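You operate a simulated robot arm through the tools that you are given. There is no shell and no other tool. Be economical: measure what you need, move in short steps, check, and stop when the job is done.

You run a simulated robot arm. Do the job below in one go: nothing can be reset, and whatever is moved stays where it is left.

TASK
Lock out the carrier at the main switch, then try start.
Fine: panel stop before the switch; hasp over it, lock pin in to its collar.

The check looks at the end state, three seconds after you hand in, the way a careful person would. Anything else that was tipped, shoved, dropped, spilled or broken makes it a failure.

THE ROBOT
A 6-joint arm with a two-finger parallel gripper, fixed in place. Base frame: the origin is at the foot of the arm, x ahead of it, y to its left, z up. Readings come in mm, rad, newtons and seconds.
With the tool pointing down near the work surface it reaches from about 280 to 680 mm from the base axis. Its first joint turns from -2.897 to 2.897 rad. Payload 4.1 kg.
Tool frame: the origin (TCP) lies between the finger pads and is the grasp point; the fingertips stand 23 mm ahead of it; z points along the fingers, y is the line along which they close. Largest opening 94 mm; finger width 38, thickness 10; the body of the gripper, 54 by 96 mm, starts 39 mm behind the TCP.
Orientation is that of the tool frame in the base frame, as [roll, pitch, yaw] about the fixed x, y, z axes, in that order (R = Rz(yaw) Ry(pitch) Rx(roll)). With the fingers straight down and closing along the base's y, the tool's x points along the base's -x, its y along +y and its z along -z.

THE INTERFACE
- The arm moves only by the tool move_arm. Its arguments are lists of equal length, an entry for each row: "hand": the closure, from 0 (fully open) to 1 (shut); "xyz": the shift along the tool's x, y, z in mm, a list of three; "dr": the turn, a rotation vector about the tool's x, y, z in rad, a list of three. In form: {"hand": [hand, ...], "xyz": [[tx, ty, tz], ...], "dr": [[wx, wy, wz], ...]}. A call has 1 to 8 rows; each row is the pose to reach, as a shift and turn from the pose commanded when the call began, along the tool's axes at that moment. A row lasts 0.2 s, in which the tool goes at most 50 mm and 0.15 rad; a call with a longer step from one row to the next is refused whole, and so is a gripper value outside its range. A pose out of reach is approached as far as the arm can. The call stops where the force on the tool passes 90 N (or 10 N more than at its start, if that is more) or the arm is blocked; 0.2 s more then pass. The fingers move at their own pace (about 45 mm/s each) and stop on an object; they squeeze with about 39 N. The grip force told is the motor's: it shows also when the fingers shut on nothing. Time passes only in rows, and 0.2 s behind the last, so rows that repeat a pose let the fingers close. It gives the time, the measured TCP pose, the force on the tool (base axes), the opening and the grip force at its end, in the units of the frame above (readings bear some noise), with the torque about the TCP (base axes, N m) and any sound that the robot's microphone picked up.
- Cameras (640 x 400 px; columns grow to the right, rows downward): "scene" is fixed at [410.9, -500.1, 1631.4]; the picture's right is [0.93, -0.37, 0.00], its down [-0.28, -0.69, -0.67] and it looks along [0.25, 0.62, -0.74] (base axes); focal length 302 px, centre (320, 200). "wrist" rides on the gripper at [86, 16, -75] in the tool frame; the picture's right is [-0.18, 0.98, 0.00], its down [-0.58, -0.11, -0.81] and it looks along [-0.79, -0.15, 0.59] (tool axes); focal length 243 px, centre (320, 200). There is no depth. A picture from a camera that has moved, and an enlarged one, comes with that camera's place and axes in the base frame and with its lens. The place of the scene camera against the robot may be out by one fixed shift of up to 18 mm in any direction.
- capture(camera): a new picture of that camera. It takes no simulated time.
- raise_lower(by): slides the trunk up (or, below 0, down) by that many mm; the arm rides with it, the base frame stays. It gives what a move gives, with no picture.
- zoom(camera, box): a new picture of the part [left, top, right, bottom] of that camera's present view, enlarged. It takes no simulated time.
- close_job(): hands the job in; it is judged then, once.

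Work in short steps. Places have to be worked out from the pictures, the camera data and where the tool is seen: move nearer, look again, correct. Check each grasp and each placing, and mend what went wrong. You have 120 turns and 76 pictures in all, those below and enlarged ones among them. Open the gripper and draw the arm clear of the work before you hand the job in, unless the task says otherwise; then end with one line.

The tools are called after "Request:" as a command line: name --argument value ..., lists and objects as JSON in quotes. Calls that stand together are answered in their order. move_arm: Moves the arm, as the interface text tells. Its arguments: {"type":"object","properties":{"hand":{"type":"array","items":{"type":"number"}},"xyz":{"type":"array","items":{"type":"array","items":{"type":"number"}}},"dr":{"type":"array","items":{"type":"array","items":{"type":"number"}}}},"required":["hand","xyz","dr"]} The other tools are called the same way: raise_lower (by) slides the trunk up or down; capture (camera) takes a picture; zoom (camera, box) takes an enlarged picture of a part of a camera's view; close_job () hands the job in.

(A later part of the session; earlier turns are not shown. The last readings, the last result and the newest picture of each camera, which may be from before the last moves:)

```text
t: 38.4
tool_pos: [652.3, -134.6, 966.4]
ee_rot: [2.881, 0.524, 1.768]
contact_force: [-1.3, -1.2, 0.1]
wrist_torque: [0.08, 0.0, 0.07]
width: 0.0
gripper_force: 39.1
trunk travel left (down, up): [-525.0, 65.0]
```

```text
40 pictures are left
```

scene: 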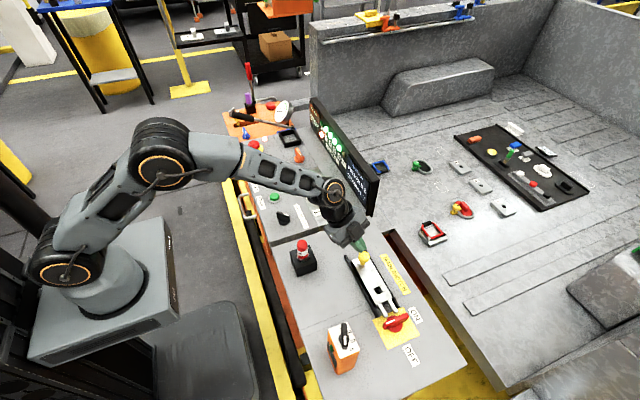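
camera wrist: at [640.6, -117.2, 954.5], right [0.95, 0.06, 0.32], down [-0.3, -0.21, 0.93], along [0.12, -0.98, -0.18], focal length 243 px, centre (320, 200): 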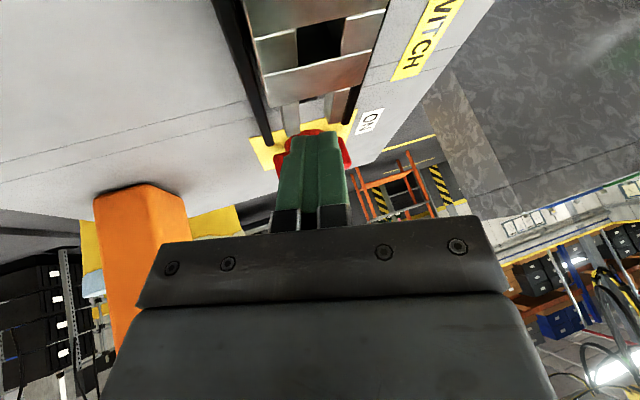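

Everything looks undisturbed. I check it is steady and raise it clear.

Request:
move_arm --hand '[1, 1, 1]' --xyz '[[0, 0, 0], [0, 0, -10], [0, 0, -20]]' --dr '[[0, 0, 0], [0, 0, 0], [0, 0, 0]]'

Request:
zoom --camera "scene" --box '[240, 170, 440, 370]'

```text
t: 39.1
tool_pos: [646.7, -124.1, 983.1]
ee_rot: [2.88, 0.525, 1.77]
contact_force: [0.7, 0.7, -0.6]
wrist_torque: [0.01, 0.02, 0.03]
width: 0.0
gripper_force: 39.1
trunk travel left (down, up): [-525.0, 65.0]
```

```text
2.00 times, centred on (340, 270) of scene
camera zoom: at [410.9, -500.1, 1631.4], right [0.93, -0.37, 0.0], down [-0.28, -0.69, -0.67], along [0.25, 0.62, -0.74], focal length 603 px, centre (280, 60)
```

zoom: 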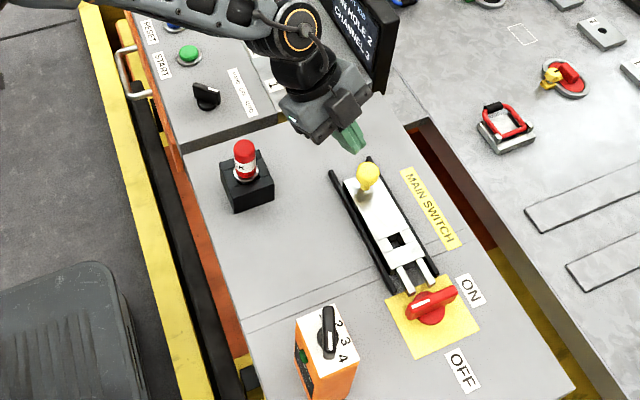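

The brush moved the hasp part-way toward the switch, so I'll need to slide it back before turning the handle. First I bring the tool to a clean pose (x-lean only) and look.

Request:
move_arm --hand '[1, 1, 1, 1, 1]' --xyz '[[-13, -3, 3], [-26, -6, 6], [-39, -9, 9], [-52, -12, 12], [-65, -14.4, 14.7]]' --dr '[[-0.036, 0.083, 0.075], [-0.072, 0.166, 0.15], [-0.108, 0.248, 0.225], [-0.145, 0.331, 0.3], [-0.181, 0.414, 0.375]]'

Request:
capture --camera "wrist"

Request:
zoom --camera "scene" --box '[300, 220, 440, 350]'

```text
t: 40.4
tool_pos: [648.1, -190.8, 1002.1]
ee_rot: [2.639, 0.0, 1.569]
contact_force: [0.6, 0.1, 0.5]
wrist_torque: [-0.01, 0.0, -0.01]
width: 0.3
gripper_force: 39.1
trunk travel left (down, up): [-525.0, 65.0]
```

```text
38 pictures are left
camera wrist: at [626.2, -105.6, 1073.9], right [0.86, -0.18, 0.47], down [-0.48, -0.58, 0.65], along [0.15, -0.79, -0.59], focal length 243 px, centre (320, 200)
```

wrist: 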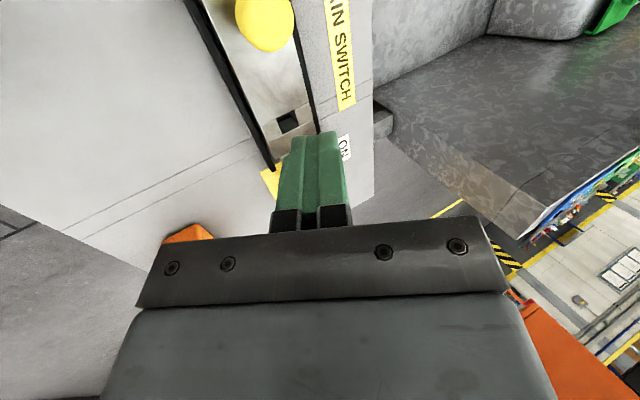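

```text
3.08 times, centred on (370, 285) of scene
camera zoom: at [410.9, -500.1, 1631.4], right [0.93, -0.37, 0.0], down [-0.28, -0.69, -0.67], along [0.25, 0.62, -0.74], focal length 928 px, centre (166, -62)
```

zoom: 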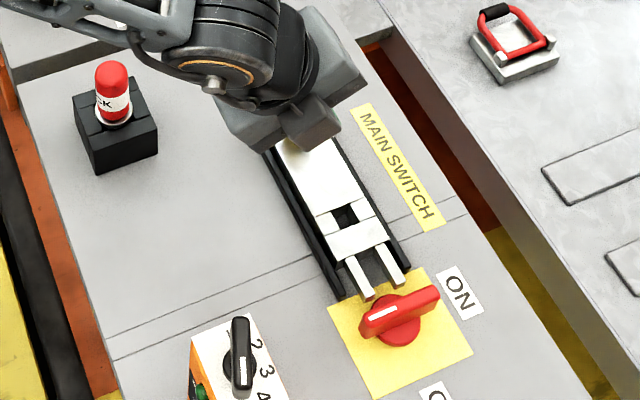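

Knob now at about (671,-151). I lower the closed fingertip on its −y side and push it back +y toward home (y≈-108).

Request:
move_arm --hand '[1, 1, 1]' --xyz '[[-3, -12, 30], [-3, -24, 60], [-3, -35, 89]]' --dr '[[0, 0, 0], [0, 0, 0], [0, 0, 0]]'

Request:
capture --camera "wrist"

```text
t: 41.1
tool_pos: [660.7, -192.4, 906.3]
ee_rot: [2.639, 0.001, 1.57]
contact_force: [-3.3, 0.1, 4.0]
wrist_torque: [0.06, 0.05, 0.03]
width: 0.0
gripper_force: 39.5
trunk travel left (down, up): [-525.0, 65.0]
```

```text
36 pictures are left
camera wrist: at [639.2, -107.8, 979.6], right [0.86, -0.18, 0.47], down [-0.48, -0.58, 0.65], along [0.15, -0.79, -0.59], focal length 243 px, centre (320, 200)
```

wrist: 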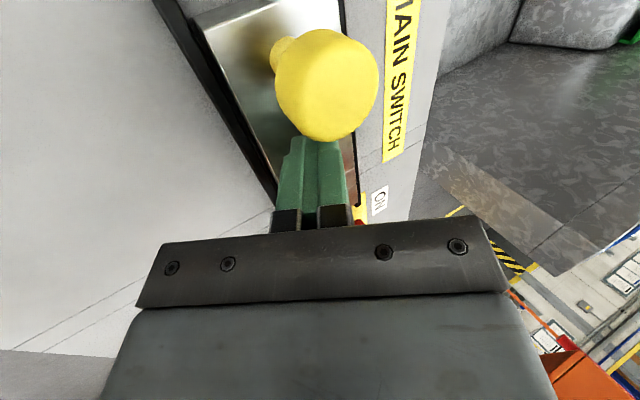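

The tip sits right behind the knob with light touch on the hasp plate (z≈881). I raise 3 mm and push +y.

Request:
move_arm --hand '[1, 1, 1, 1, 1, 1, 1]' --xyz '[[0, 1, -3], [8, 1, -3], [17, 1, -3], [26, 1, -3], [35, 1, -3], [44, 1, -3], [49, 1, -3]]' --dr '[[0, 0, 0], [0, 0, 0], [0, 0, 0], [0, 0, 0], [0, 0, 0], [0, 0, 0], [0, 0, 0]]'

Request:
zoom --camera "scene" --box '[300, 220, 440, 350]'

```text
t: 42.8
tool_pos: [660.3, -144.5, 908.0]
ee_rot: [2.641, -0.001, 1.571]
contact_force: [0.8, -2.1, 0.2]
wrist_torque: [0.02, 0.01, -0.01]
width: 0.3
gripper_force: 38.9
trunk travel left (down, up): [-525.0, 65.0]
```

```text
3.08 times, centred on (370, 285) of scene
camera zoom: at [410.9, -500.1, 1631.4], right [0.93, -0.37, 0.0], down [-0.28, -0.69, -0.67], along [0.25, 0.62, -0.74], focal length 928 px, centre (166, -62)
```

zoom: 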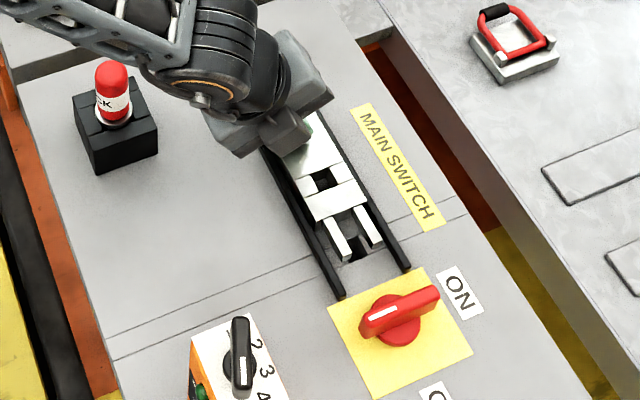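

The hasp is back home. I go up and over to the +y side of the handle's far end and look.

Request:
move_arm --hand '[1, 1, 1, 1, 1, 1]' --xyz '[[-10, 0, 0], [-30, 15, -28], [-50, 30, -45], [-80, 38, -42], [-110, 46, -36], [-135.5, 54.8, -29.3]]' --dr '[[0, 0, 0], [0, 0, 0], [0, 0, 0], [0, 0, 0], [0, 0, 0], [0, 0, 0]]'

Request:
capture --camera "wrist"

Request:
zoom --camera "scene" --box '[320, 250, 440, 350]'

```text
t: 44.1
tool_pos: [695.4, -281.8, 959.7]
ee_rot: [2.64, -0.002, 1.571]
contact_force: [-0.4, -0.4, -0.2]
wrist_torque: [0.0, -0.01, -0.02]
width: 0.0
gripper_force: 39.1
trunk travel left (down, up): [-525.0, 65.0]
```

```text
34 pictures are left
camera wrist: at [673.3, -195.9, 1032.7], right [0.86, -0.18, 0.47], down [-0.48, -0.58, 0.66], along [0.15, -0.79, -0.59], focal length 243 px, centre (320, 200)
```

wrist: 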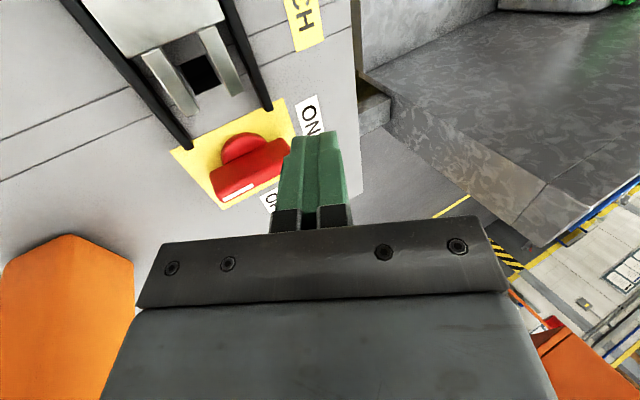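

```text
4.00 times, centred on (380, 300) of scene
camera zoom: at [410.9, -500.1, 1631.4], right [0.93, -0.37, 0.0], down [-0.28, -0.69, -0.67], along [0.25, 0.62, -0.74], focal length 1206 px, centre (80, -200)
```

zoom: 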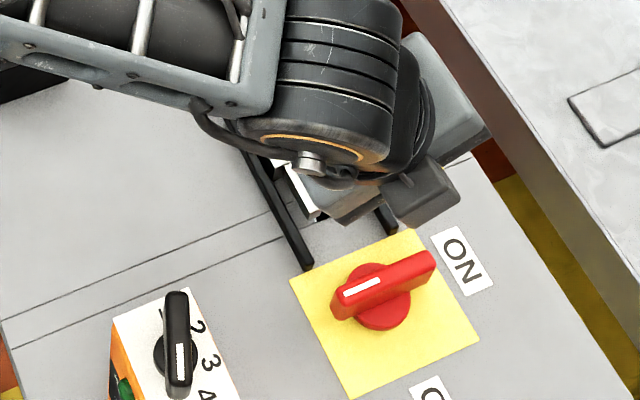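

Far end is at x≈707, bar +y face y≈−314, bar top ≈889; a rail end lies near (698,-285). I descend next to the far end, lower edge about z 883.

Request:
move_arm --hand '[1, 1, 1]' --xyz '[[-9, -10, 20], [-9, -18, 36], [-9, -23, 46]]' --dr '[[0, 0, 0], [0, 0, 0], [0, 0, 0]]'

Request:
capture --camera "wrist"

```text
t: 45.0
tool_pos: [696.2, -289.5, 909.2]
ee_rot: [2.64, 0.001, 1.569]
contact_force: [-0.2, -0.5, -0.1]
wrist_torque: [0.01, 0.0, 0.02]
width: 0.0
gripper_force: 39.1
trunk travel left (down, up): [-525.0, 65.0]
```

```text
32 pictures are left
camera wrist: at [674.5, -204.2, 982.1], right [0.86, -0.18, 0.47], down [-0.48, -0.58, 0.66], along [0.15, -0.79, -0.59], focal length 243 px, centre (320, 200)
```

wrist: 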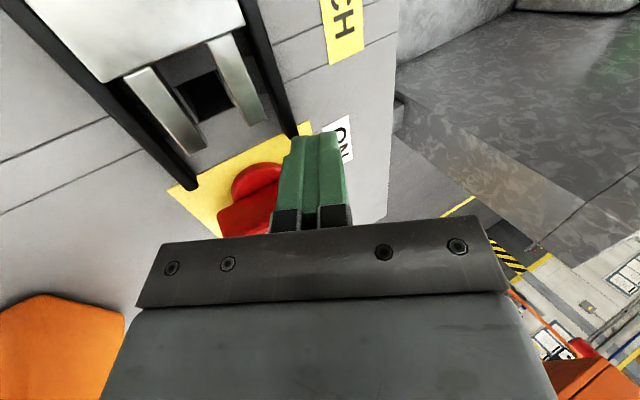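

No contact yet. I lower 5 mm more and start pushing −y in small steps.

Request:
move_arm --hand '[1, 1, 1, 1, 1, 1]' --xyz '[[0, -2.4, 4.4], [-5, -2.4, 4.4], [-10, -2.4, 4.4], [-15, -3.4, 6], [-20, -4, 7], [-25, -4, 7]]' --dr '[[0, 0, 0], [0, 0, 0], [0, 0, 0], [0, 0, 0], [0, 0, 0], [0, 0, 0]]'

Request:
zoom --camera "scene" --box '[320, 250, 440, 350]'

```text
t: 46.4
tool_pos: [697.9, -293.8, 904.4]
ee_rot: [2.648, 0.001, 1.587]
contact_force: [-17.7, 70.2, 6.0]
wrist_torque: [0.4, 0.2, -1.07]
width: 0.0
gripper_force: 38.6
trunk travel left (down, up): [-525.0, 65.0]
```

```text
4.00 times, centred on (380, 300) of scene
camera zoom: at [410.9, -500.1, 1631.4], right [0.93, -0.37, 0.0], down [-0.28, -0.69, -0.67], along [0.25, 0.62, -0.74], focal length 1206 px, centre (80, -200)
```

zoom: 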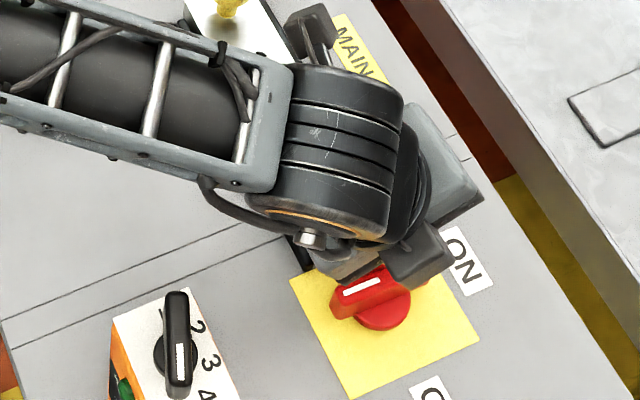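

70 N at this lever still doesn't turn it; contact is too near the hub. I unload gently, then yaw the tool so its outer corner presses at the very end of the bar.

Request:
move_arm --hand '[1, 1, 1, 1, 1]' --xyz '[[6, 0, 0], [12, 0, 0], [18, 0, 0], [24, 0, 0], [30, 0, 0]]' --dr '[[0, 0, 0], [0, 0, 0], [0, 0, 0], [0, 0, 0], [0, 0, 0]]'

```text
t: 47.5
tool_pos: [695.1, -285.5, 901.6]
ee_rot: [2.641, 0.004, 1.57]
contact_force: [-0.2, 0.5, -0.3]
wrist_torque: [-0.01, 0.02, 0.02]
width: 0.1
gripper_force: 38.8
trunk travel left (down, up): [-525.0, 65.0]
```

Unloaded cleanly. I yaw 0.35 rad (clockwise from above) with a small back-off, then press again.

Request:
move_arm --hand '[1, 1, 1, 1, 1, 1, 1, 1]' --xyz '[[4, -1, 0], [4, -1, 0], [4, -1, 0], [-2, -1, 0], [-7, -1, 0], [-12, -1, 0], [-17, -1, 0], [-22, -1, 0]]' --dr '[[0, -0.056, 0.103], [0, -0.112, 0.206], [0, -0.168, 0.307], [0, -0.168, 0.307], [0, -0.168, 0.307], [0, -0.168, 0.307], [0, -0.168, 0.307], [0, -0.168, 0.307]]'

Request:
zoom --camera "scene" --box '[320, 250, 440, 350]'

```text
t: 49.4
tool_pos: [695.7, -291.4, 901.7]
ee_rot: [2.649, 0.0, 1.233]
contact_force: [-20.8, 65.0, 4.2]
wrist_torque: [1.13, -0.19, -0.03]
width: 0.0
gripper_force: 38.8
trunk travel left (down, up): [-525.0, 65.0]
```

```text
4.00 times, centred on (380, 300) of scene
camera zoom: at [410.9, -500.1, 1631.4], right [0.93, -0.37, 0.0], down [-0.28, -0.69, -0.67], along [0.25, 0.62, -0.74], focal length 1206 px, centre (80, -200)
```

zoom: 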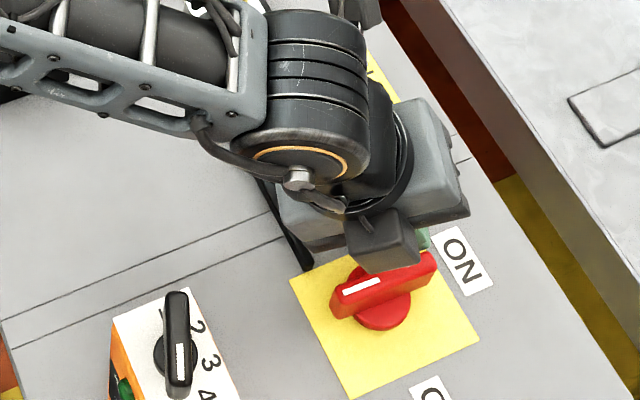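

65 N at ~31 mm lever (≈2.1 Nm), no motion. I add a few mm (staying under the limit) before considering the other direction.

Request:
move_arm --hand '[1, 1]' --xyz '[[-2.5, -0.9, 0], [-4.5, -1.6, 0]]' --dr '[[0, 0, 0], [0, 0, 0]]'

```text
t: 50.0
tool_pos: [694.5, -291.9, 901.2]
ee_rot: [2.647, 0.002, 1.236]
contact_force: [-5.9, 71.3, 2.8]
wrist_torque: [1.35, 0.8, 0.33]
width: 0.2
gripper_force: 38.9
trunk travel left (down, up): [-525.0, 65.0]
```

It is a rigid stop in this direction, so the handle likely turns the other way (striped end to OFF). I unload gently, lift, and go to the near end's +y side with less lean.

Request:
move_arm --hand '[1, 1, 1, 1, 1, 1, 1]' --xyz '[[5, -1.6, -0.9], [10, -3.2, -1.7], [15.6, -4.8, -2.6], [20.8, -6.4, -3.5], [26, -8, -4.4], [26, 6, -30], [26, 21, -57]]' --dr '[[0, 0, 0], [0, 0, 0], [0, 0, 0], [0, 0, 0], [0, 0, 0], [0, 0, 0], [0, 0, 0]]'

Request:
zoom --camera "wrist" --box '[100, 0, 420, 240]'

```text
t: 51.5
tool_pos: [693.0, -282.5, 960.5]
ee_rot: [2.641, 0.003, 1.222]
contact_force: [0.1, -0.2, -0.2]
wrist_torque: [0.01, 0.01, -0.07]
width: 0.0
gripper_force: 38.8
trunk travel left (down, up): [-525.0, 65.0]
```

```text
1.67 times, centred on (260, 120) of wrist
camera zoom: at [703.1, -195.5, 1034.0], right [0.75, -0.47, 0.47], down [-0.65, -0.38, 0.66], along [-0.13, -0.8, -0.59], focal length 404 px, centre (420, 333)
```

zoom: 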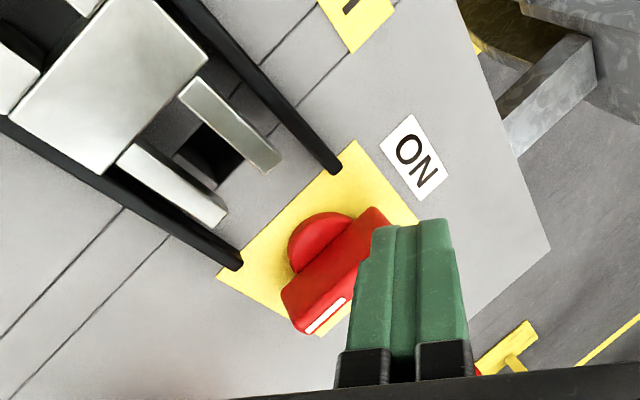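

I move across to the near end's +y side, reducing lean to 0.25 and undoing the yaw.

Request:
move_arm --hand '[1, 1, 1, 1]' --xyz '[[-3, -13, -7], [-6, -26, -14], [-9, -39, -21], [-12.3, -51, -27.9]]' --dr '[[0.063, 0.031, -0.079], [0.125, 0.062, -0.157], [0.188, 0.093, -0.236], [0.25, 0.124, -0.314]]'

Request:
capture --camera "wrist"

```text
t: 52.5
tool_pos: [635.6, -274.5, 961.5]
ee_rot: [2.893, 0.0, 1.558]
contact_force: [-0.2, -0.2, -0.3]
wrist_torque: [0.0, -0.02, 0.02]
width: 0.0
gripper_force: 38.7
trunk travel left (down, up): [-525.0, 65.0]
```

```text
28 pictures are left
camera wrist: at [633.2, -190.2, 1037.6], right [0.95, -0.2, 0.24], down [-0.31, -0.58, 0.75], along [-0.01, -0.79, -0.61], focal length 243 px, centre (320, 200)
```

wrist: 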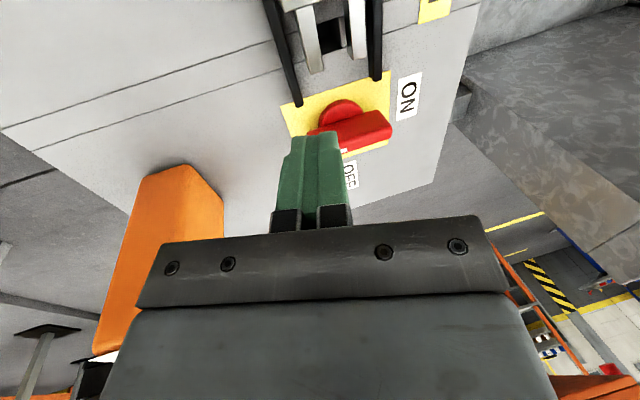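

I descend beside the near end's +y face and push −y gently.

Request:
move_arm --hand '[1, 1, 1, 1, 1, 1, 1]' --xyz '[[-8, -6, 25], [-13, -12, 48], [-13, -14.2, 55.7], [-19, -14.2, 55.7], [-25, -14.2, 55.7], [-31, -14.2, 55.7], [-37, -14.2, 55.7]]' --dr '[[0, 0, 0], [0, 0, 0], [0, 0, 0], [0, 0, 0], [0, 0, 0], [0, 0, 0], [0, 0, 0]]'

Request:
capture --camera "wrist"

```text
t: 54.1
tool_pos: [634.5, -311.0, 902.3]
ee_rot: [2.891, 0.002, 1.559]
contact_force: [-0.5, 3.9, -0.7]
wrist_torque: [0.14, 0.02, 0.04]
width: 0.0
gripper_force: 39.3
trunk travel left (down, up): [-525.0, 65.0]
```

```text
27 pictures are left
camera wrist: at [632.8, -225.9, 978.8], right [0.95, -0.2, 0.24], down [-0.31, -0.58, 0.76], along [-0.01, -0.79, -0.61], focal length 243 px, centre (320, 200)
```

wrist: 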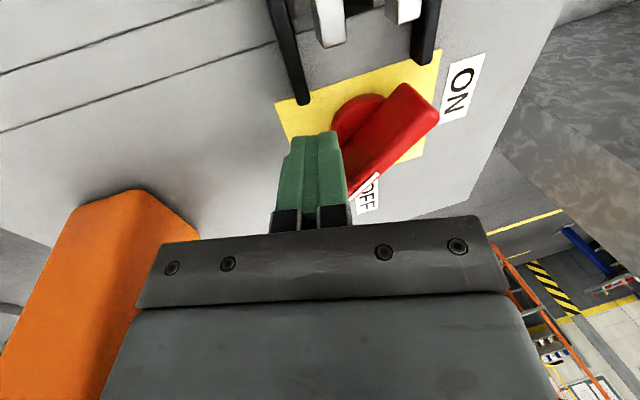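

It turns easily this way (4 N). I continue pushing −y and then +x with a touch more lean for reach.

Request:
move_arm --hand '[1, 1, 1, 1, 1, 1]' --xyz '[[-5, 1, 0], [-10, 3, 0.8], [-14, 6, 1.5], [-16, 9, 2.3], [-17, 12, 3], [-17, 15, 3.8]]' --dr '[[-0.02, 0, 0], [-0.04, 0, 0], [-0.06, 0, 0], [-0.08, 0, 0], [-0.08, 0, 0], [-0.08, 0, 0]]'

Request:
capture --camera "wrist"

```text
t: 55.5
tool_pos: [647.0, -328.7, 901.7]
ee_rot: [2.816, 0.0, 1.557]
contact_force: [-9.1, 0.9, -0.7]
wrist_torque: [0.03, 0.17, 0.14]
width: 0.0
gripper_force: 38.9
trunk travel left (down, up): [-525.0, 65.0]
```

```text
26 pictures are left
camera wrist: at [639.7, -244.4, 978.1], right [0.93, -0.2, 0.32], down [-0.37, -0.58, 0.73], along [0.04, -0.79, -0.61], focal length 243 px, centre (320, 200)
```

wrist: 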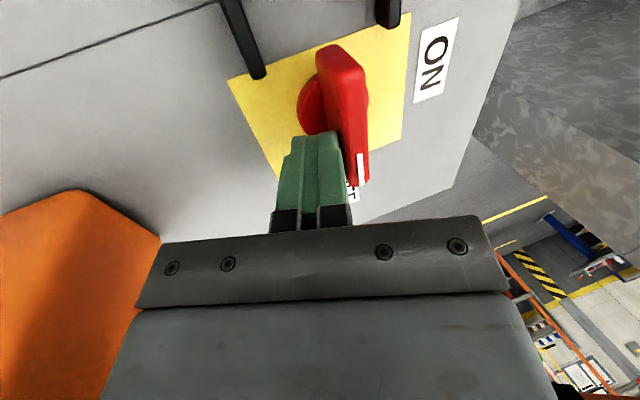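

Nearly at OFF. I press +x a few mm more to the stop.

Request:
move_arm --hand '[1, 1, 1]' --xyz '[[0, 3, 1], [0, 6, 2], [0, 8, 2.6]]' --dr '[[0, 0, 0], [0, 0, 0], [0, 0, 0]]'

Request:
move_arm --hand '[1, 1, 1, 1, 1, 1]' --xyz '[[0, -4, -1], [0, -8, -2], [0, -6, -12], [4, 3, -39], [14, 12, -66], [50, 18, -84]]' --dr '[[0, 0, 0], [0, 0, 0], [0, 0, 0], [0, 0, 0], [0, 0, 0], [0, 0, 0]]'

Request:
zoom --camera "wrist" --box '[180, 0, 460, 200]'

Request:
zoom --camera "scene" --box '[290, 220, 450, 370]'

```text
t: 56.4
tool_pos: [648.5, -329.8, 902.4]
ee_rot: [2.824, -0.005, 1.556]
contact_force: [-62.7, 0.1, -0.1]
wrist_torque: [-0.06, 1.18, 0.63]
width: 0.0
gripper_force: 39.0
trunk travel left (down, up): [-525.0, 65.0]
```

```text
t: 57.8
tool_pos: [647.6, -278.5, 990.7]
ee_rot: [2.812, 0.0, 1.558]
contact_force: [-0.3, -0.9, -0.1]
wrist_torque: [0.02, 0.01, -0.05]
width: 0.0
gripper_force: 39.2
trunk travel left (down, up): [-525.0, 65.0]
```

```text
2.00 times, centred on (320, 100) of wrist
camera zoom: at [639.1, -193.4, 1065.8], right [0.93, -0.2, 0.32], down [-0.37, -0.58, 0.73], along [0.04, -0.79, -0.61], focal length 485 px, centre (320, 400)
```

zoom: 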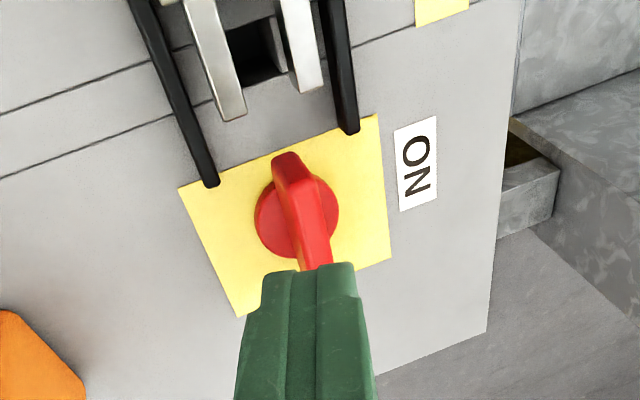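

```text
2.67 times, centred on (370, 295) of scene
camera zoom: at [410.9, -500.1, 1631.4], right [0.93, -0.37, 0.0], down [-0.28, -0.69, -0.67], along [0.25, 0.62, -0.74], focal length 804 px, centre (187, -53)
```

zoom: 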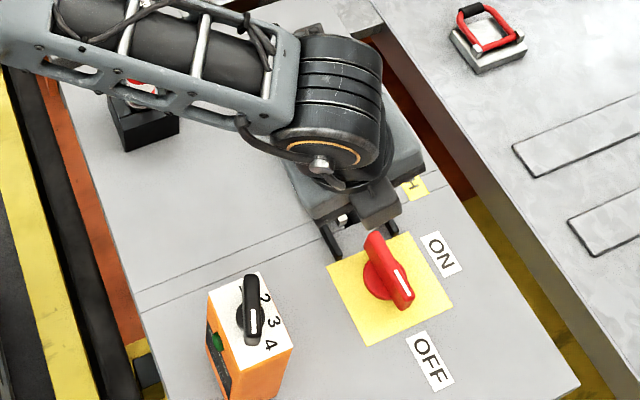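

The switch is at OFF. Now I go to the +y side of the hasp knob to push it −y over the switch.

Request:
move_arm --hand '[1, 1, 1, 1, 1, 1, 1]' --xyz '[[45, 3, 1], [90, 6, 2], [135, 10, 3], [180, 14, 5], [212, 14, 5], [212, 0, 43], [212, -10, 76]]' --dr '[[0, 0, 0], [0, 0, 0], [0, 0, 0], [0, 0, 0], [0, 0, 0], [0, 0, 0], [0, 0, 0]]'

Request:
capture --camera "wrist"

Request:
zoom --camera "scene" --box '[290, 220, 430, 350]'

```text
t: 59.4
tool_pos: [666.7, -65.5, 913.4]
ee_rot: [2.814, 0.001, 1.558]
contact_force: [0.8, 0.4, -0.3]
wrist_torque: [-0.05, -0.02, 0.0]
width: 0.1
gripper_force: 38.8
trunk travel left (down, up): [-525.0, 65.0]
```

```text
23 pictures are left
camera wrist: at [659.1, 19.8, 988.3], right [0.93, -0.2, 0.32], down [-0.37, -0.58, 0.73], along [0.04, -0.79, -0.61], focal length 243 px, centre (320, 200)
```

wrist: 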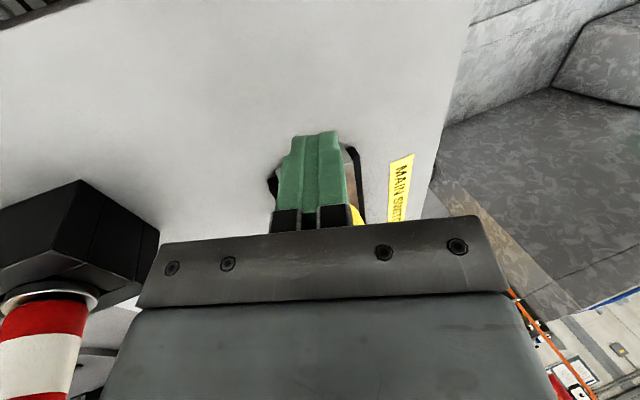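

```text
3.08 times, centred on (360, 285) of scene
camera zoom: at [410.9, -500.1, 1631.4], right [0.93, -0.37, 0.0], down [-0.28, -0.69, -0.67], along [0.25, 0.62, -0.74], focal length 928 px, centre (197, -62)
```

zoom: 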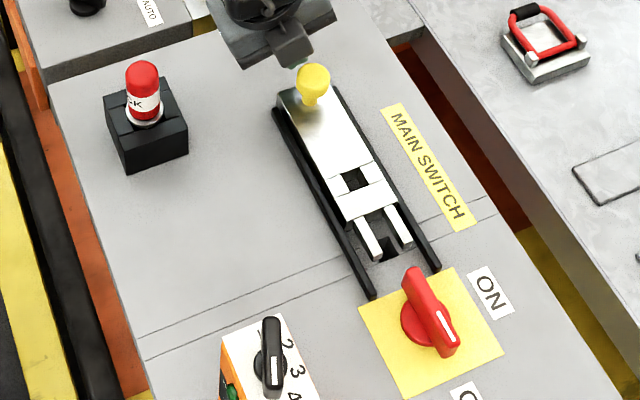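

All aligned. The hasp needs about 65 mm of travel. I push −y.

Request:
move_arm --hand '[1, 1, 1, 1, 1, 1, 1]' --xyz '[[-10, 0, 0], [-20, 0, 0], [-30, 0, 0], [-40, 0, 0], [-50, 0, 0], [-60, 0, 0], [-68, 0, 0]]' --dr '[[0, 0, 0], [0, 0, 0], [0, 0, 0], [0, 0, 0], [0, 0, 0], [0, 0, 0], [0, 0, 0]]'

Request:
zoom --camera "scene" --box '[290, 220, 430, 350]'

```text
t: 61.0
tool_pos: [664.8, -133.2, 912.3]
ee_rot: [2.813, 0.002, 1.56]
contact_force: [0.1, 7.2, 3.3]
wrist_torque: [-0.06, -0.04, -0.01]
width: 0.0
gripper_force: 38.7
trunk travel left (down, up): [-525.0, 65.0]
```

```text
3.08 times, centred on (360, 285) of scene
camera zoom: at [410.9, -500.1, 1631.4], right [0.93, -0.37, 0.0], down [-0.28, -0.69, -0.67], along [0.25, 0.62, -0.74], focal length 928 px, centre (197, -62)
```

zoom: 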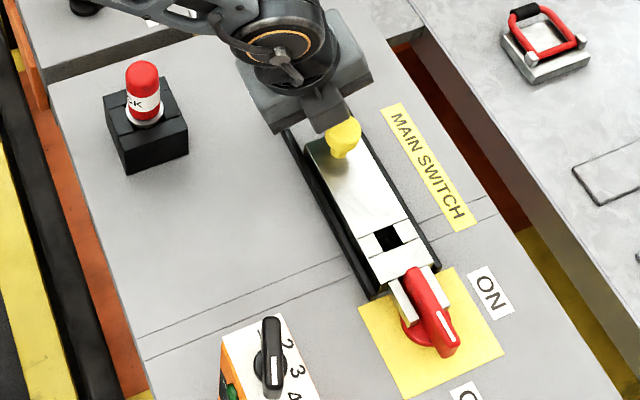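

The fork straddles the handle. I push on gently to the end stop.

Request:
move_arm --hand '[1, 1, 1, 1, 1]' --xyz '[[-3, 0, 0], [-6, 0, 0], [-9, 0, 0], [-12, 0, 0], [-14, 0, 0]]' --dr '[[0, 0, 0], [0, 0, 0], [0, 0, 0], [0, 0, 0], [0, 0, 0]]'

Request:
zoom --camera "scene" --box '[330, 250, 410, 330]'

```text
t: 62.1
tool_pos: [665.6, -134.9, 913.0]
ee_rot: [2.816, 0.002, 1.568]
contact_force: [-10.3, 64.0, 0.0]
wrist_torque: [0.1, 0.02, 0.1]
width: 0.0
gripper_force: 38.8
trunk travel left (down, up): [-525.0, 65.0]
```

```text
5.00 times, centred on (370, 290) of scene
camera zoom: at [410.9, -500.1, 1631.4], right [0.93, -0.37, 0.0], down [-0.28, -0.69, -0.67], along [0.25, 0.62, -0.74], focal length 1508 px, centre (70, -250)
```

zoom: 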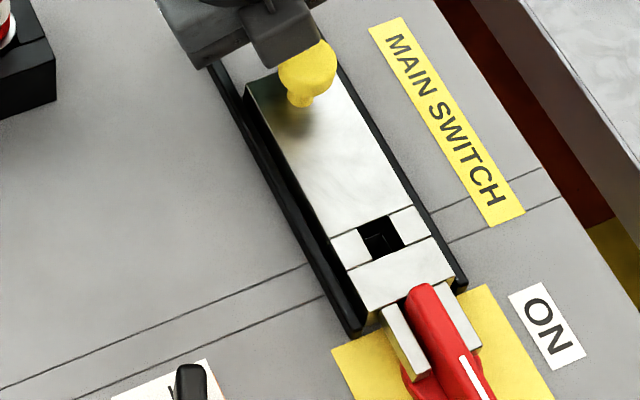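

At the stop (64 N). I unload gently, lift, and then reorient for the lock pin (yaw back, 0.25 rad lean along the reach direction so the pin stays vertical at the far hole).

Request:
move_arm --hand '[1, 1, 1, 1, 1, 1, 1]' --xyz '[[5, 0, 0], [10, 0, 0], [15, 0, 0], [20, 0, 0], [26, 8, -22], [26, 20, -58], [26, 30, -92]]' --dr '[[0, 0, 0], [0, 0, 0], [0, 0, 0], [0, 0, 0], [0, 0, 0], [0, 0, 0], [0, 0, 0]]'

Request:
move_arm --hand '[1, 1, 1, 1, 1, 1, 1, 1]' --xyz '[[0, -5, 0], [0, -10, 0], [0, -15, 0], [0, -20, 0], [0, -25, 0], [0, -30, 0], [0, -35, 0], [0, -40, 0]]' --dr '[[0.0148, -0.0016, -0.137], [0.0297, -0.0033, -0.274], [0.0445, -0.0049, -0.412], [0.0593, -0.0066, -0.549], [0.0742, -0.0082, -0.686], [0.089, -0.0099, -0.823], [0.104, -0.0115, -0.96], [0.1187, -0.0132, -1.098]]'

```text
t: 63.8
tool_pos: [663.6, -121.1, 1010.2]
ee_rot: [2.811, 0.002, 1.559]
contact_force: [0.0, -0.1, -1.1]
wrist_torque: [0.03, -0.01, -0.01]
width: 0.0
gripper_force: 39.1
trunk travel left (down, up): [-525.0, 65.0]
```

```text
t: 65.5
tool_pos: [626.0, -121.4, 996.9]
ee_rot: [3.094, 0.245, 2.643]
contact_force: [-0.6, 0.3, 0.4]
wrist_torque: [0.02, 0.01, -0.02]
width: 0.3
gripper_force: 38.8
trunk travel left (down, up): [-525.0, 65.0]
```

I finish the yaw, open the hand, and move above the lock pin.

Request:
move_arm --hand '[1, 0.6, 0.3, 0.3, 0.3]' --xyz '[[10, 0, -30], [40, -5, -50], [75, -10, -60], [105, -14, -65], [122.8, -16.7, -65.6]]' --dr '[[0.0074, -0.0008, -0.068], [0.0148, -0.0016, -0.137], [0.0148, -0.0016, -0.137], [0.0148, -0.0016, -0.137], [0.0148, -0.0016, -0.137]]'

Request:
capture --camera "wrist"

```text
t: 66.8
tool_pos: [498.2, -76.9, 1028.8]
ee_rot: [-3.14, 0.248, 2.781]
contact_force: [0.6, 0.0, 0.0]
wrist_torque: [-0.02, 0.01, -0.01]
width: 65.9
gripper_force: 0.0
trunk travel left (down, up): [-525.0, 65.0]
```

```text
19 pictures are left
camera wrist: at [407.4, -26.6, 1079.7], right [0.51, 0.86, 0.04], down [0.3, -0.23, 0.93], along [0.8, -0.46, -0.38], focal length 243 px, centre (320, 200)
```

wrist: 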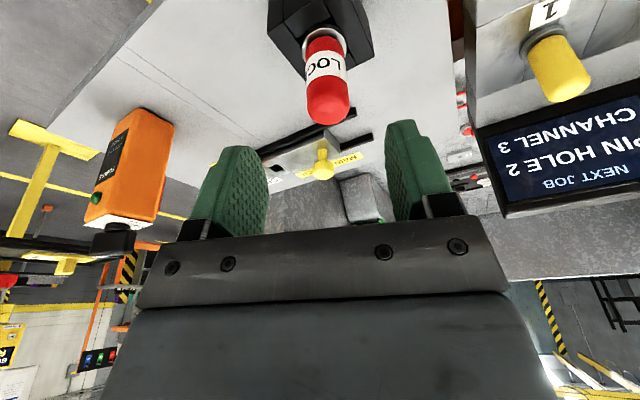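

Pin top at (520,-81,963), collar at z≈898. I descend along the tool axis and grip the red body.

Request:
move_arm --hand '[0.3, 0.3, 0.3, 1, 1, 1, 1]' --xyz '[[0.6, 3.9, 35], [1.3, 3.9, 70], [1.9, 3.9, 93.5], [1.9, 3.9, 93.5], [1.9, 3.9, 93.5], [1.9, 3.9, 93.5], [1.9, 3.9, 93.5]]' --dr '[[0, 0, 0], [0, 0, 0], [0, 0, 0], [0, 0, 0], [0, 0, 0], [0, 0, 0], [0, 0, 0]]'

Request:
capture --camera "wrist"

```text
t: 68.3
tool_pos: [519.5, -78.4, 939.4]
ee_rot: [-3.141, 0.25, 2.78]
contact_force: [-0.2, -0.3, 0.1]
wrist_torque: [0.01, -0.01, -0.01]
width: 26.8
gripper_force: 38.5
trunk travel left (down, up): [-525.0, 65.0]
```

```text
18 pictures are left
camera wrist: at [429.9, -28.0, 989.3], right [0.51, 0.86, 0.05], down [0.3, -0.23, 0.92], along [0.8, -0.46, -0.38], focal length 243 px, centre (320, 200)
```

wrist: 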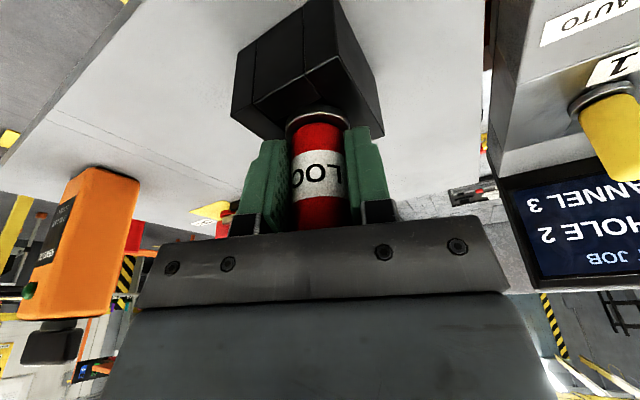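

Gripped at 26.8 mm. I lift straight up 100 mm (base z).

Request:
move_arm --hand '[1, 1, 1, 1, 1]' --xyz '[[-3.7, 0, -14.5], [-8.6, 0, -34], [-14, 0, -55], [-19.5, 0, -77], [-24.7, 0, -96.9]]' --dr '[[0, 0, 0], [0, 0, 0], [0, 0, 0], [0, 0, 0], [0, 0, 0]]'

Request:
capture --camera "wrist"

```text
t: 69.5
tool_pos: [520.1, -75.8, 1039.4]
ee_rot: [3.141, 0.249, 2.779]
contact_force: [0.5, -0.3, -2.0]
wrist_torque: [0.01, -0.06, -0.01]
width: 27.0
gripper_force: 39.4
trunk travel left (down, up): [-525.0, 65.0]
```

```text
17 pictures are left
camera wrist: at [429.4, -27.0, 1089.7], right [0.51, 0.86, 0.05], down [0.3, -0.23, 0.92], along [0.8, -0.46, -0.38], focal length 243 px, centre (320, 200)
```

wrist: 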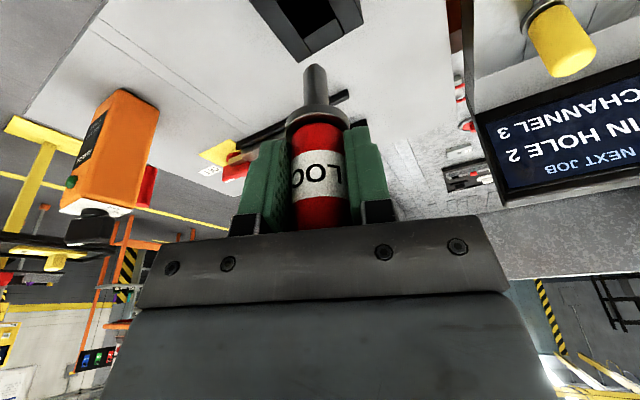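

The pin is out: collar ~43 mm and shaft tip ~77 mm below the TCP. The hasp hole is near (668,-257) on z≈881; I move the pin above it and look.

Request:
move_arm --hand '[1, 1, 1, 1, 1, 1]' --xyz '[[-30, -20, 10], [-60, -40, 25], [-90, -60, 42], [-120, -80, 60], [-150, -99, 80], [-180, -117, 101.8]]' --dr '[[0, 0, 0], [0, 0, 0], [0, 0, 0], [0, 0, 0], [0, 0, 0], [0, 0, 0]]'

Request:
zoom --camera "wrist" --box '[240, 20, 400, 140]'

Request:
zoom --camera "scene" --box '[330, 240, 410, 330]'

```text
t: 71.0
tool_pos: [665.0, -260.1, 983.8]
ee_rot: [-3.141, 0.247, 2.781]
contact_force: [0.0, 0.2, -1.3]
wrist_torque: [-0.01, 0.0, 0.02]
width: 27.0
gripper_force: 39.4
trunk travel left (down, up): [-525.0, 65.0]
```

```text
3.33 times, centred on (320, 80) of wrist
camera zoom: at [575.4, -209.9, 1034.7], right [0.51, 0.86, 0.05], down [0.3, -0.23, 0.92], along [0.8, -0.46, -0.38], focal length 809 px, centre (320, 600)
```

zoom: 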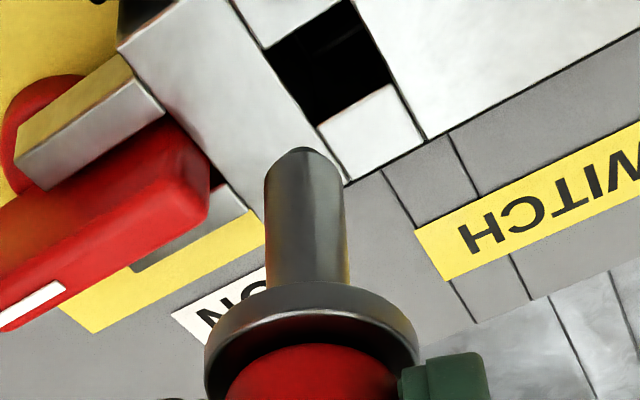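

```text
4.44 times, centred on (370, 285) of scene
camera zoom: at [410.9, -500.1, 1631.4], right [0.93, -0.37, 0.0], down [-0.28, -0.69, -0.67], along [0.25, 0.62, -0.74], focal length 1340 px, centre (98, -178)
```

zoom: 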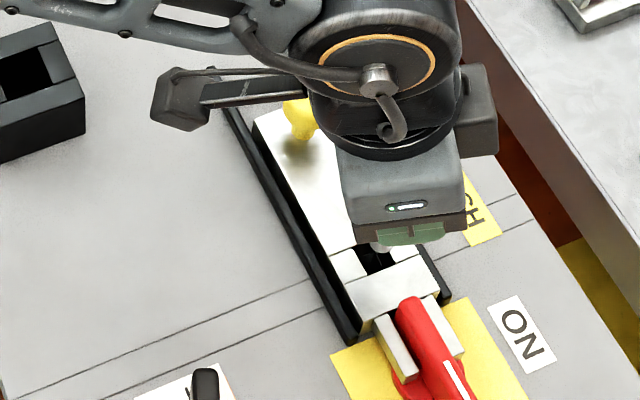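

The wrist view gives hole centre ≈ (669.5,-256) and shaft tip ≈ (665.3,-260.5). I correct by (+4.4,+4.4) and lower to ~4 mm above the hasp.

Request:
move_arm --hand '[1, 1, 1]' --xyz '[[-2.6, 5.6, 0.6], [0, 5.6, 12], [2.9, 5.6, 21.9]]' --dr '[[0, 0, 0], [0, 0, 0], [0, 0, 0]]'

Request:
zoom --camera "wrist" --box '[240, 20, 400, 140]'

```text
t: 71.8
tool_pos: [670.2, -254.2, 963.6]
ee_rot: [-3.139, 0.25, 2.779]
contact_force: [0.9, -0.5, -1.2]
wrist_torque: [-0.02, 0.02, 0.0]
width: 26.8
gripper_force: 39.3
trunk travel left (down, up): [-525.0, 65.0]
```

```text
3.33 times, centred on (320, 80) of wrist
camera zoom: at [579.7, -204.7, 1013.6], right [0.51, 0.86, 0.05], down [0.3, -0.23, 0.92], along [0.8, -0.46, -0.38], focal length 809 px, centre (320, 600)
```

zoom: 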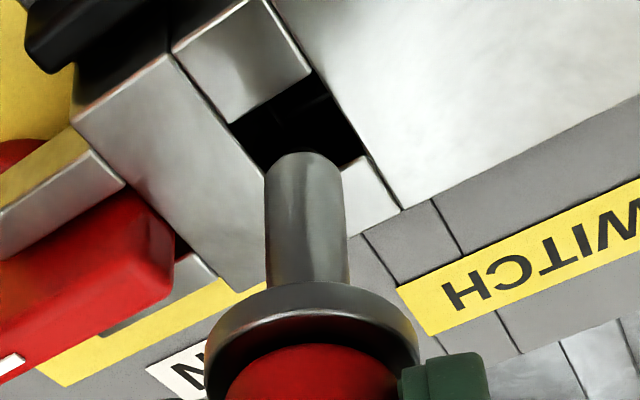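

Pin axis (~670.2,-255.8) matches the hole (669.6,-256.3) within ~1 mm; the shaft bottom is ~10 mm above the hasp. I lower slowly.

Request:
move_arm --hand '[1, 1, 1, 1, 1]' --xyz '[[1, 0, 3.9], [2, 0, 7.8], [3, 0, 11.6], [4, 0, 15.5], [4.9, 0, 19.4]]' --dr '[[0, 0, 0], [0, 0, 0], [0, 0, 0], [0, 0, 0], [0, 0, 0]]'

Request:
zoom --camera "wrist" --box '[240, 20, 400, 140]'

```text
t: 73.0
tool_pos: [670.3, -254.4, 941.3]
ee_rot: [3.141, 0.25, 2.781]
contact_force: [1.0, -0.5, -1.1]
wrist_torque: [0.0, 0.02, 0.02]
width: 26.8
gripper_force: 39.5
trunk travel left (down, up): [-525.0, 65.0]
```

```text
3.33 times, centred on (320, 80) of wrist
camera zoom: at [579.3, -204.3, 992.6], right [0.51, 0.86, 0.05], down [0.3, -0.23, 0.92], along [0.8, -0.46, -0.38], focal length 809 px, centre (320, 600)
```

zoom: 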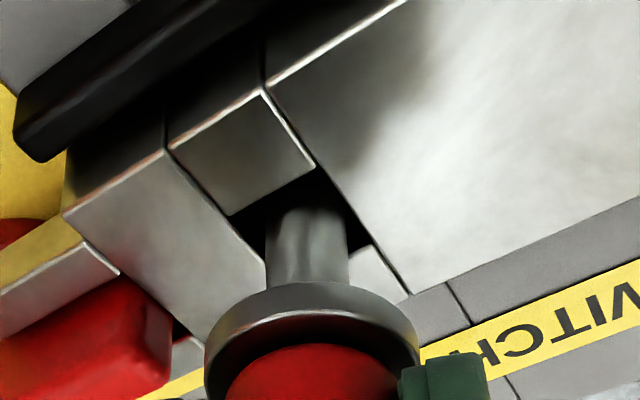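

The shaft is in the hole with no contact force. I continue down until the collar seats.

Request:
move_arm --hand '[1, 1, 1, 1, 1, 1]' --xyz '[[1, 0, 3.9], [2, 0, 7.8], [3, 0, 11.6], [4, 0, 15.5], [4.7, 0, 18.4], [5.4, 0, 21.3]]' --dr '[[0, 0, 0], [0, 0, 0], [0, 0, 0], [0, 0, 0], [0, 0, 0], [0, 0, 0]]'

Request:
zoom --camera "wrist" --box '[240, 20, 400, 140]'

```text
t: 74.3
tool_pos: [668.0, -252.9, 921.0]
ee_rot: [-3.142, 0.251, 2.779]
contact_force: [-0.3, -0.2, -0.7]
wrist_torque: [0.02, 0.04, 0.01]
width: 26.8
gripper_force: 39.2
trunk travel left (down, up): [-525.0, 65.0]
```

```text
3.33 times, centred on (320, 80) of wrist
camera zoom: at [579.2, -204.4, 971.3], right [0.51, 0.86, 0.05], down [0.3, -0.23, 0.92], along [0.8, -0.46, -0.38], focal length 809 px, centre (320, 600)
```

zoom: 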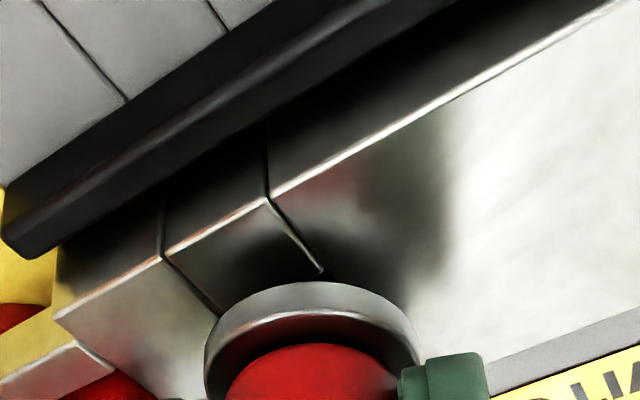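

Almost seated (still no upward force). A few more millimetres down until the collar reacts.

Request:
move_arm --hand '[1, 1, 1, 1, 1]' --xyz '[[0.5, 0, 1.9], [1, 0, 3.9], [1.5, 0, 5.8], [2, 0, 7.8], [2.5, 0, 9.7]]' --dr '[[0, 0, 0], [0, 0, 0], [0, 0, 0], [0, 0, 0], [0, 0, 0]]'

```text
t: 75.5
tool_pos: [669.6, -253.3, 915.3]
ee_rot: [-3.141, 0.26, 2.78]
contact_force: [-1.0, 0.1, 26.1]
wrist_torque: [0.15, 0.38, 0.05]
width: 26.7
gripper_force: 39.3
trunk travel left (down, up): [-525.0, 65.0]
```

The collar seats (26 N). I relax the load and open the fingers, then look.

Request:
move_arm --hand '[1, 0.5, 0.3, 0.3]' --xyz '[[-1, 0, -3.5], [-1, 0, -3.5], [-1, 0, -3.5], [-1, 0, -3.5]]' --dr '[[0, 0, 0], [0, 0, 0], [0, 0, 0], [0, 0, 0]]'

Request:
zoom --camera "wrist" --box '[220, 20, 420, 240]'

```text
t: 76.5
tool_pos: [670.9, -245.1, 908.2]
ee_rot: [-3.141, 0.238, 2.783]
contact_force: [4.7, 36.3, -15.8]
wrist_torque: [1.2, 0.02, 0.41]
width: 50.5
gripper_force: 0.0
trunk travel left (down, up): [-525.0, 65.0]
```

```text
1.82 times, centred on (320, 130) of wrist
camera zoom: at [580.5, -197.5, 961.0], right [0.51, 0.86, 0.04], down [0.31, -0.23, 0.92], along [0.8, -0.46, -0.39], focal length 441 px, centre (320, 327)
```

zoom: 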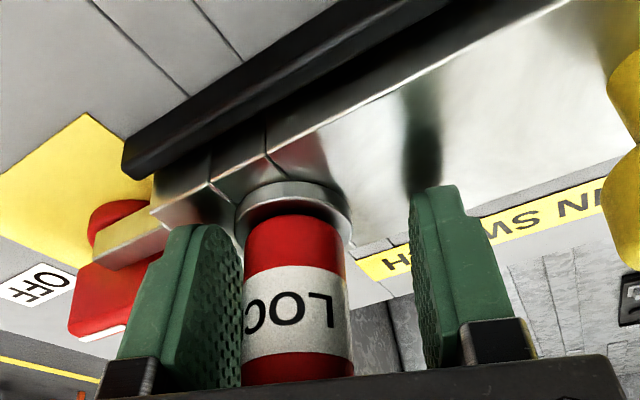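

There is a transient side load; I hold still a moment to see whether it settles.

Request:
move_arm --hand '[0.3, 0.3]' --xyz '[[0, 0, 0], [0, 0, 0]]' --dr '[[0, 0, 0], [0, 0, 0]]'

```text
t: 77.2
tool_pos: [670.9, -246.3, 909.3]
ee_rot: [3.14, 0.244, 2.783]
contact_force: [7.2, 35.5, -25.2]
wrist_torque: [1.57, 0.06, 0.58]
width: 50.0
gripper_force: 0.0
trunk travel left (down, up): [-525.0, 65.0]
```

The fingers stopped at 50 mm: the −y finger's outside is pressing the handle end while opening. I close slightly to ~40 mm to release that.

Request:
move_arm --hand '[0.5, 0.56, 0.58, 0.58]' --xyz '[[0, 0, 0], [0, 0, 0], [0, 0, 0], [0, 0, 0]]' --dr '[[0, 0, 0], [0, 0, 0], [0, 0, 0], [0, 0, 0]]'

Request:
zoom --camera "wrist" --box '[200, 20, 440, 240]'

```text
t: 78.2
tool_pos: [670.1, -254.1, 914.5]
ee_rot: [-3.141, 0.253, 2.78]
contact_force: [2.0, 8.0, -1.6]
wrist_torque: [0.19, 0.0, 0.14]
width: 35.6
gripper_force: 0.1
trunk travel left (down, up): [-525.0, 65.0]
```

```text
1.82 times, centred on (320, 130) of wrist
camera zoom: at [579.5, -204.0, 965.5], right [0.51, 0.86, 0.04], down [0.3, -0.23, 0.93], along [0.8, -0.46, -0.37], focal length 441 px, centre (320, 327)
```

zoom: 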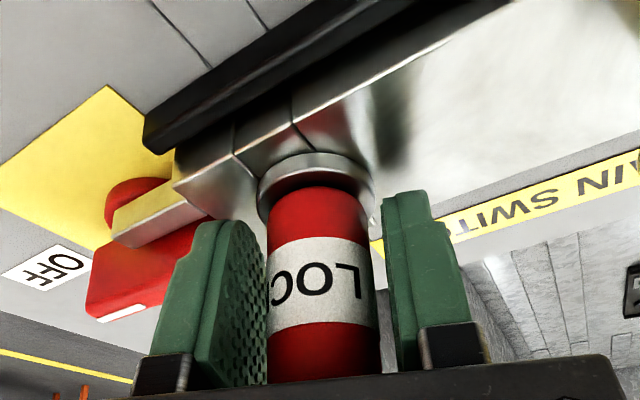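

Fingers are clear around the pin and the collar sits flat on the hasp. I withdraw straight up in small steps.

Request:
move_arm --hand '[0.58, 0.58, 0.58, 0.58, 0.5, 0.4]' --xyz '[[-1, 0, -4], [-3, 0, -10], [-6, 0, -22], [-10, 0, -40], [-16, 0, -62], [-26, 0, -100]]' --dr '[[0, 0, 0], [0, 0, 0], [0, 0, 0], [0, 0, 0], [0, 0, 0], [0, 0, 0]]'

Request:
zoom --camera "wrist" --box '[200, 20, 440, 240]'

```text
t: 79.5
tool_pos: [670.6, -254.0, 1017.2]
ee_rot: [3.142, 0.249, 2.78]
contact_force: [-0.4, -0.2, -0.4]
wrist_torque: [0.03, -0.02, 0.01]
width: 56.7
gripper_force: 0.0
trunk travel left (down, up): [-525.0, 65.0]
```

```text
1.82 times, centred on (320, 130) of wrist
camera zoom: at [579.9, -203.9, 1068.3], right [0.51, 0.86, 0.04], down [0.3, -0.23, 0.92], along [0.8, -0.46, -0.38], focal length 441 px, centre (320, 327)
```

zoom: 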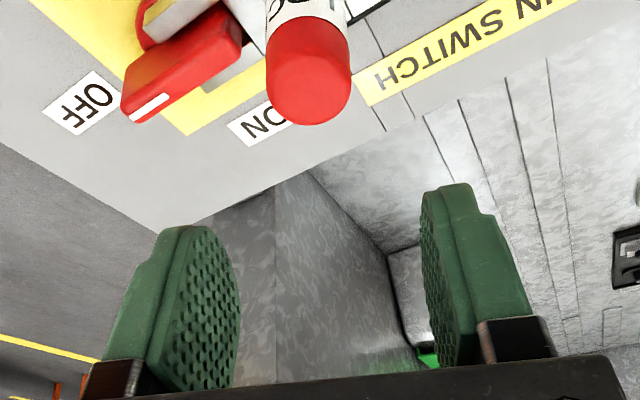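

The pin stands in the hasp. I retract inward, upright the tool and close the fingers, heading for START.

Request:
move_arm --hand '[0.4, 0.6, 1, 1, 1]' --xyz '[[36, 8, -14], [73, 16, -28], [110, 24, -42], [147, 32, -56], [183, 40, -70]]' --dr '[[0, 0.02, 0], [0, 0.08, 0], [0, 0.14, 0], [0, 0.2, 0], [0, 0.25, 0]]'

```text
t: 80.8
tool_pos: [500.2, -148.0, 1040.0]
ee_rot: [-3.141, -0.001, 2.78]
contact_force: [-0.2, -0.4, 0.0]
wrist_torque: [-0.01, 0.0, 0.06]
width: 0.0
gripper_force: 34.3
trunk travel left (down, up): [-525.0, 65.0]
```

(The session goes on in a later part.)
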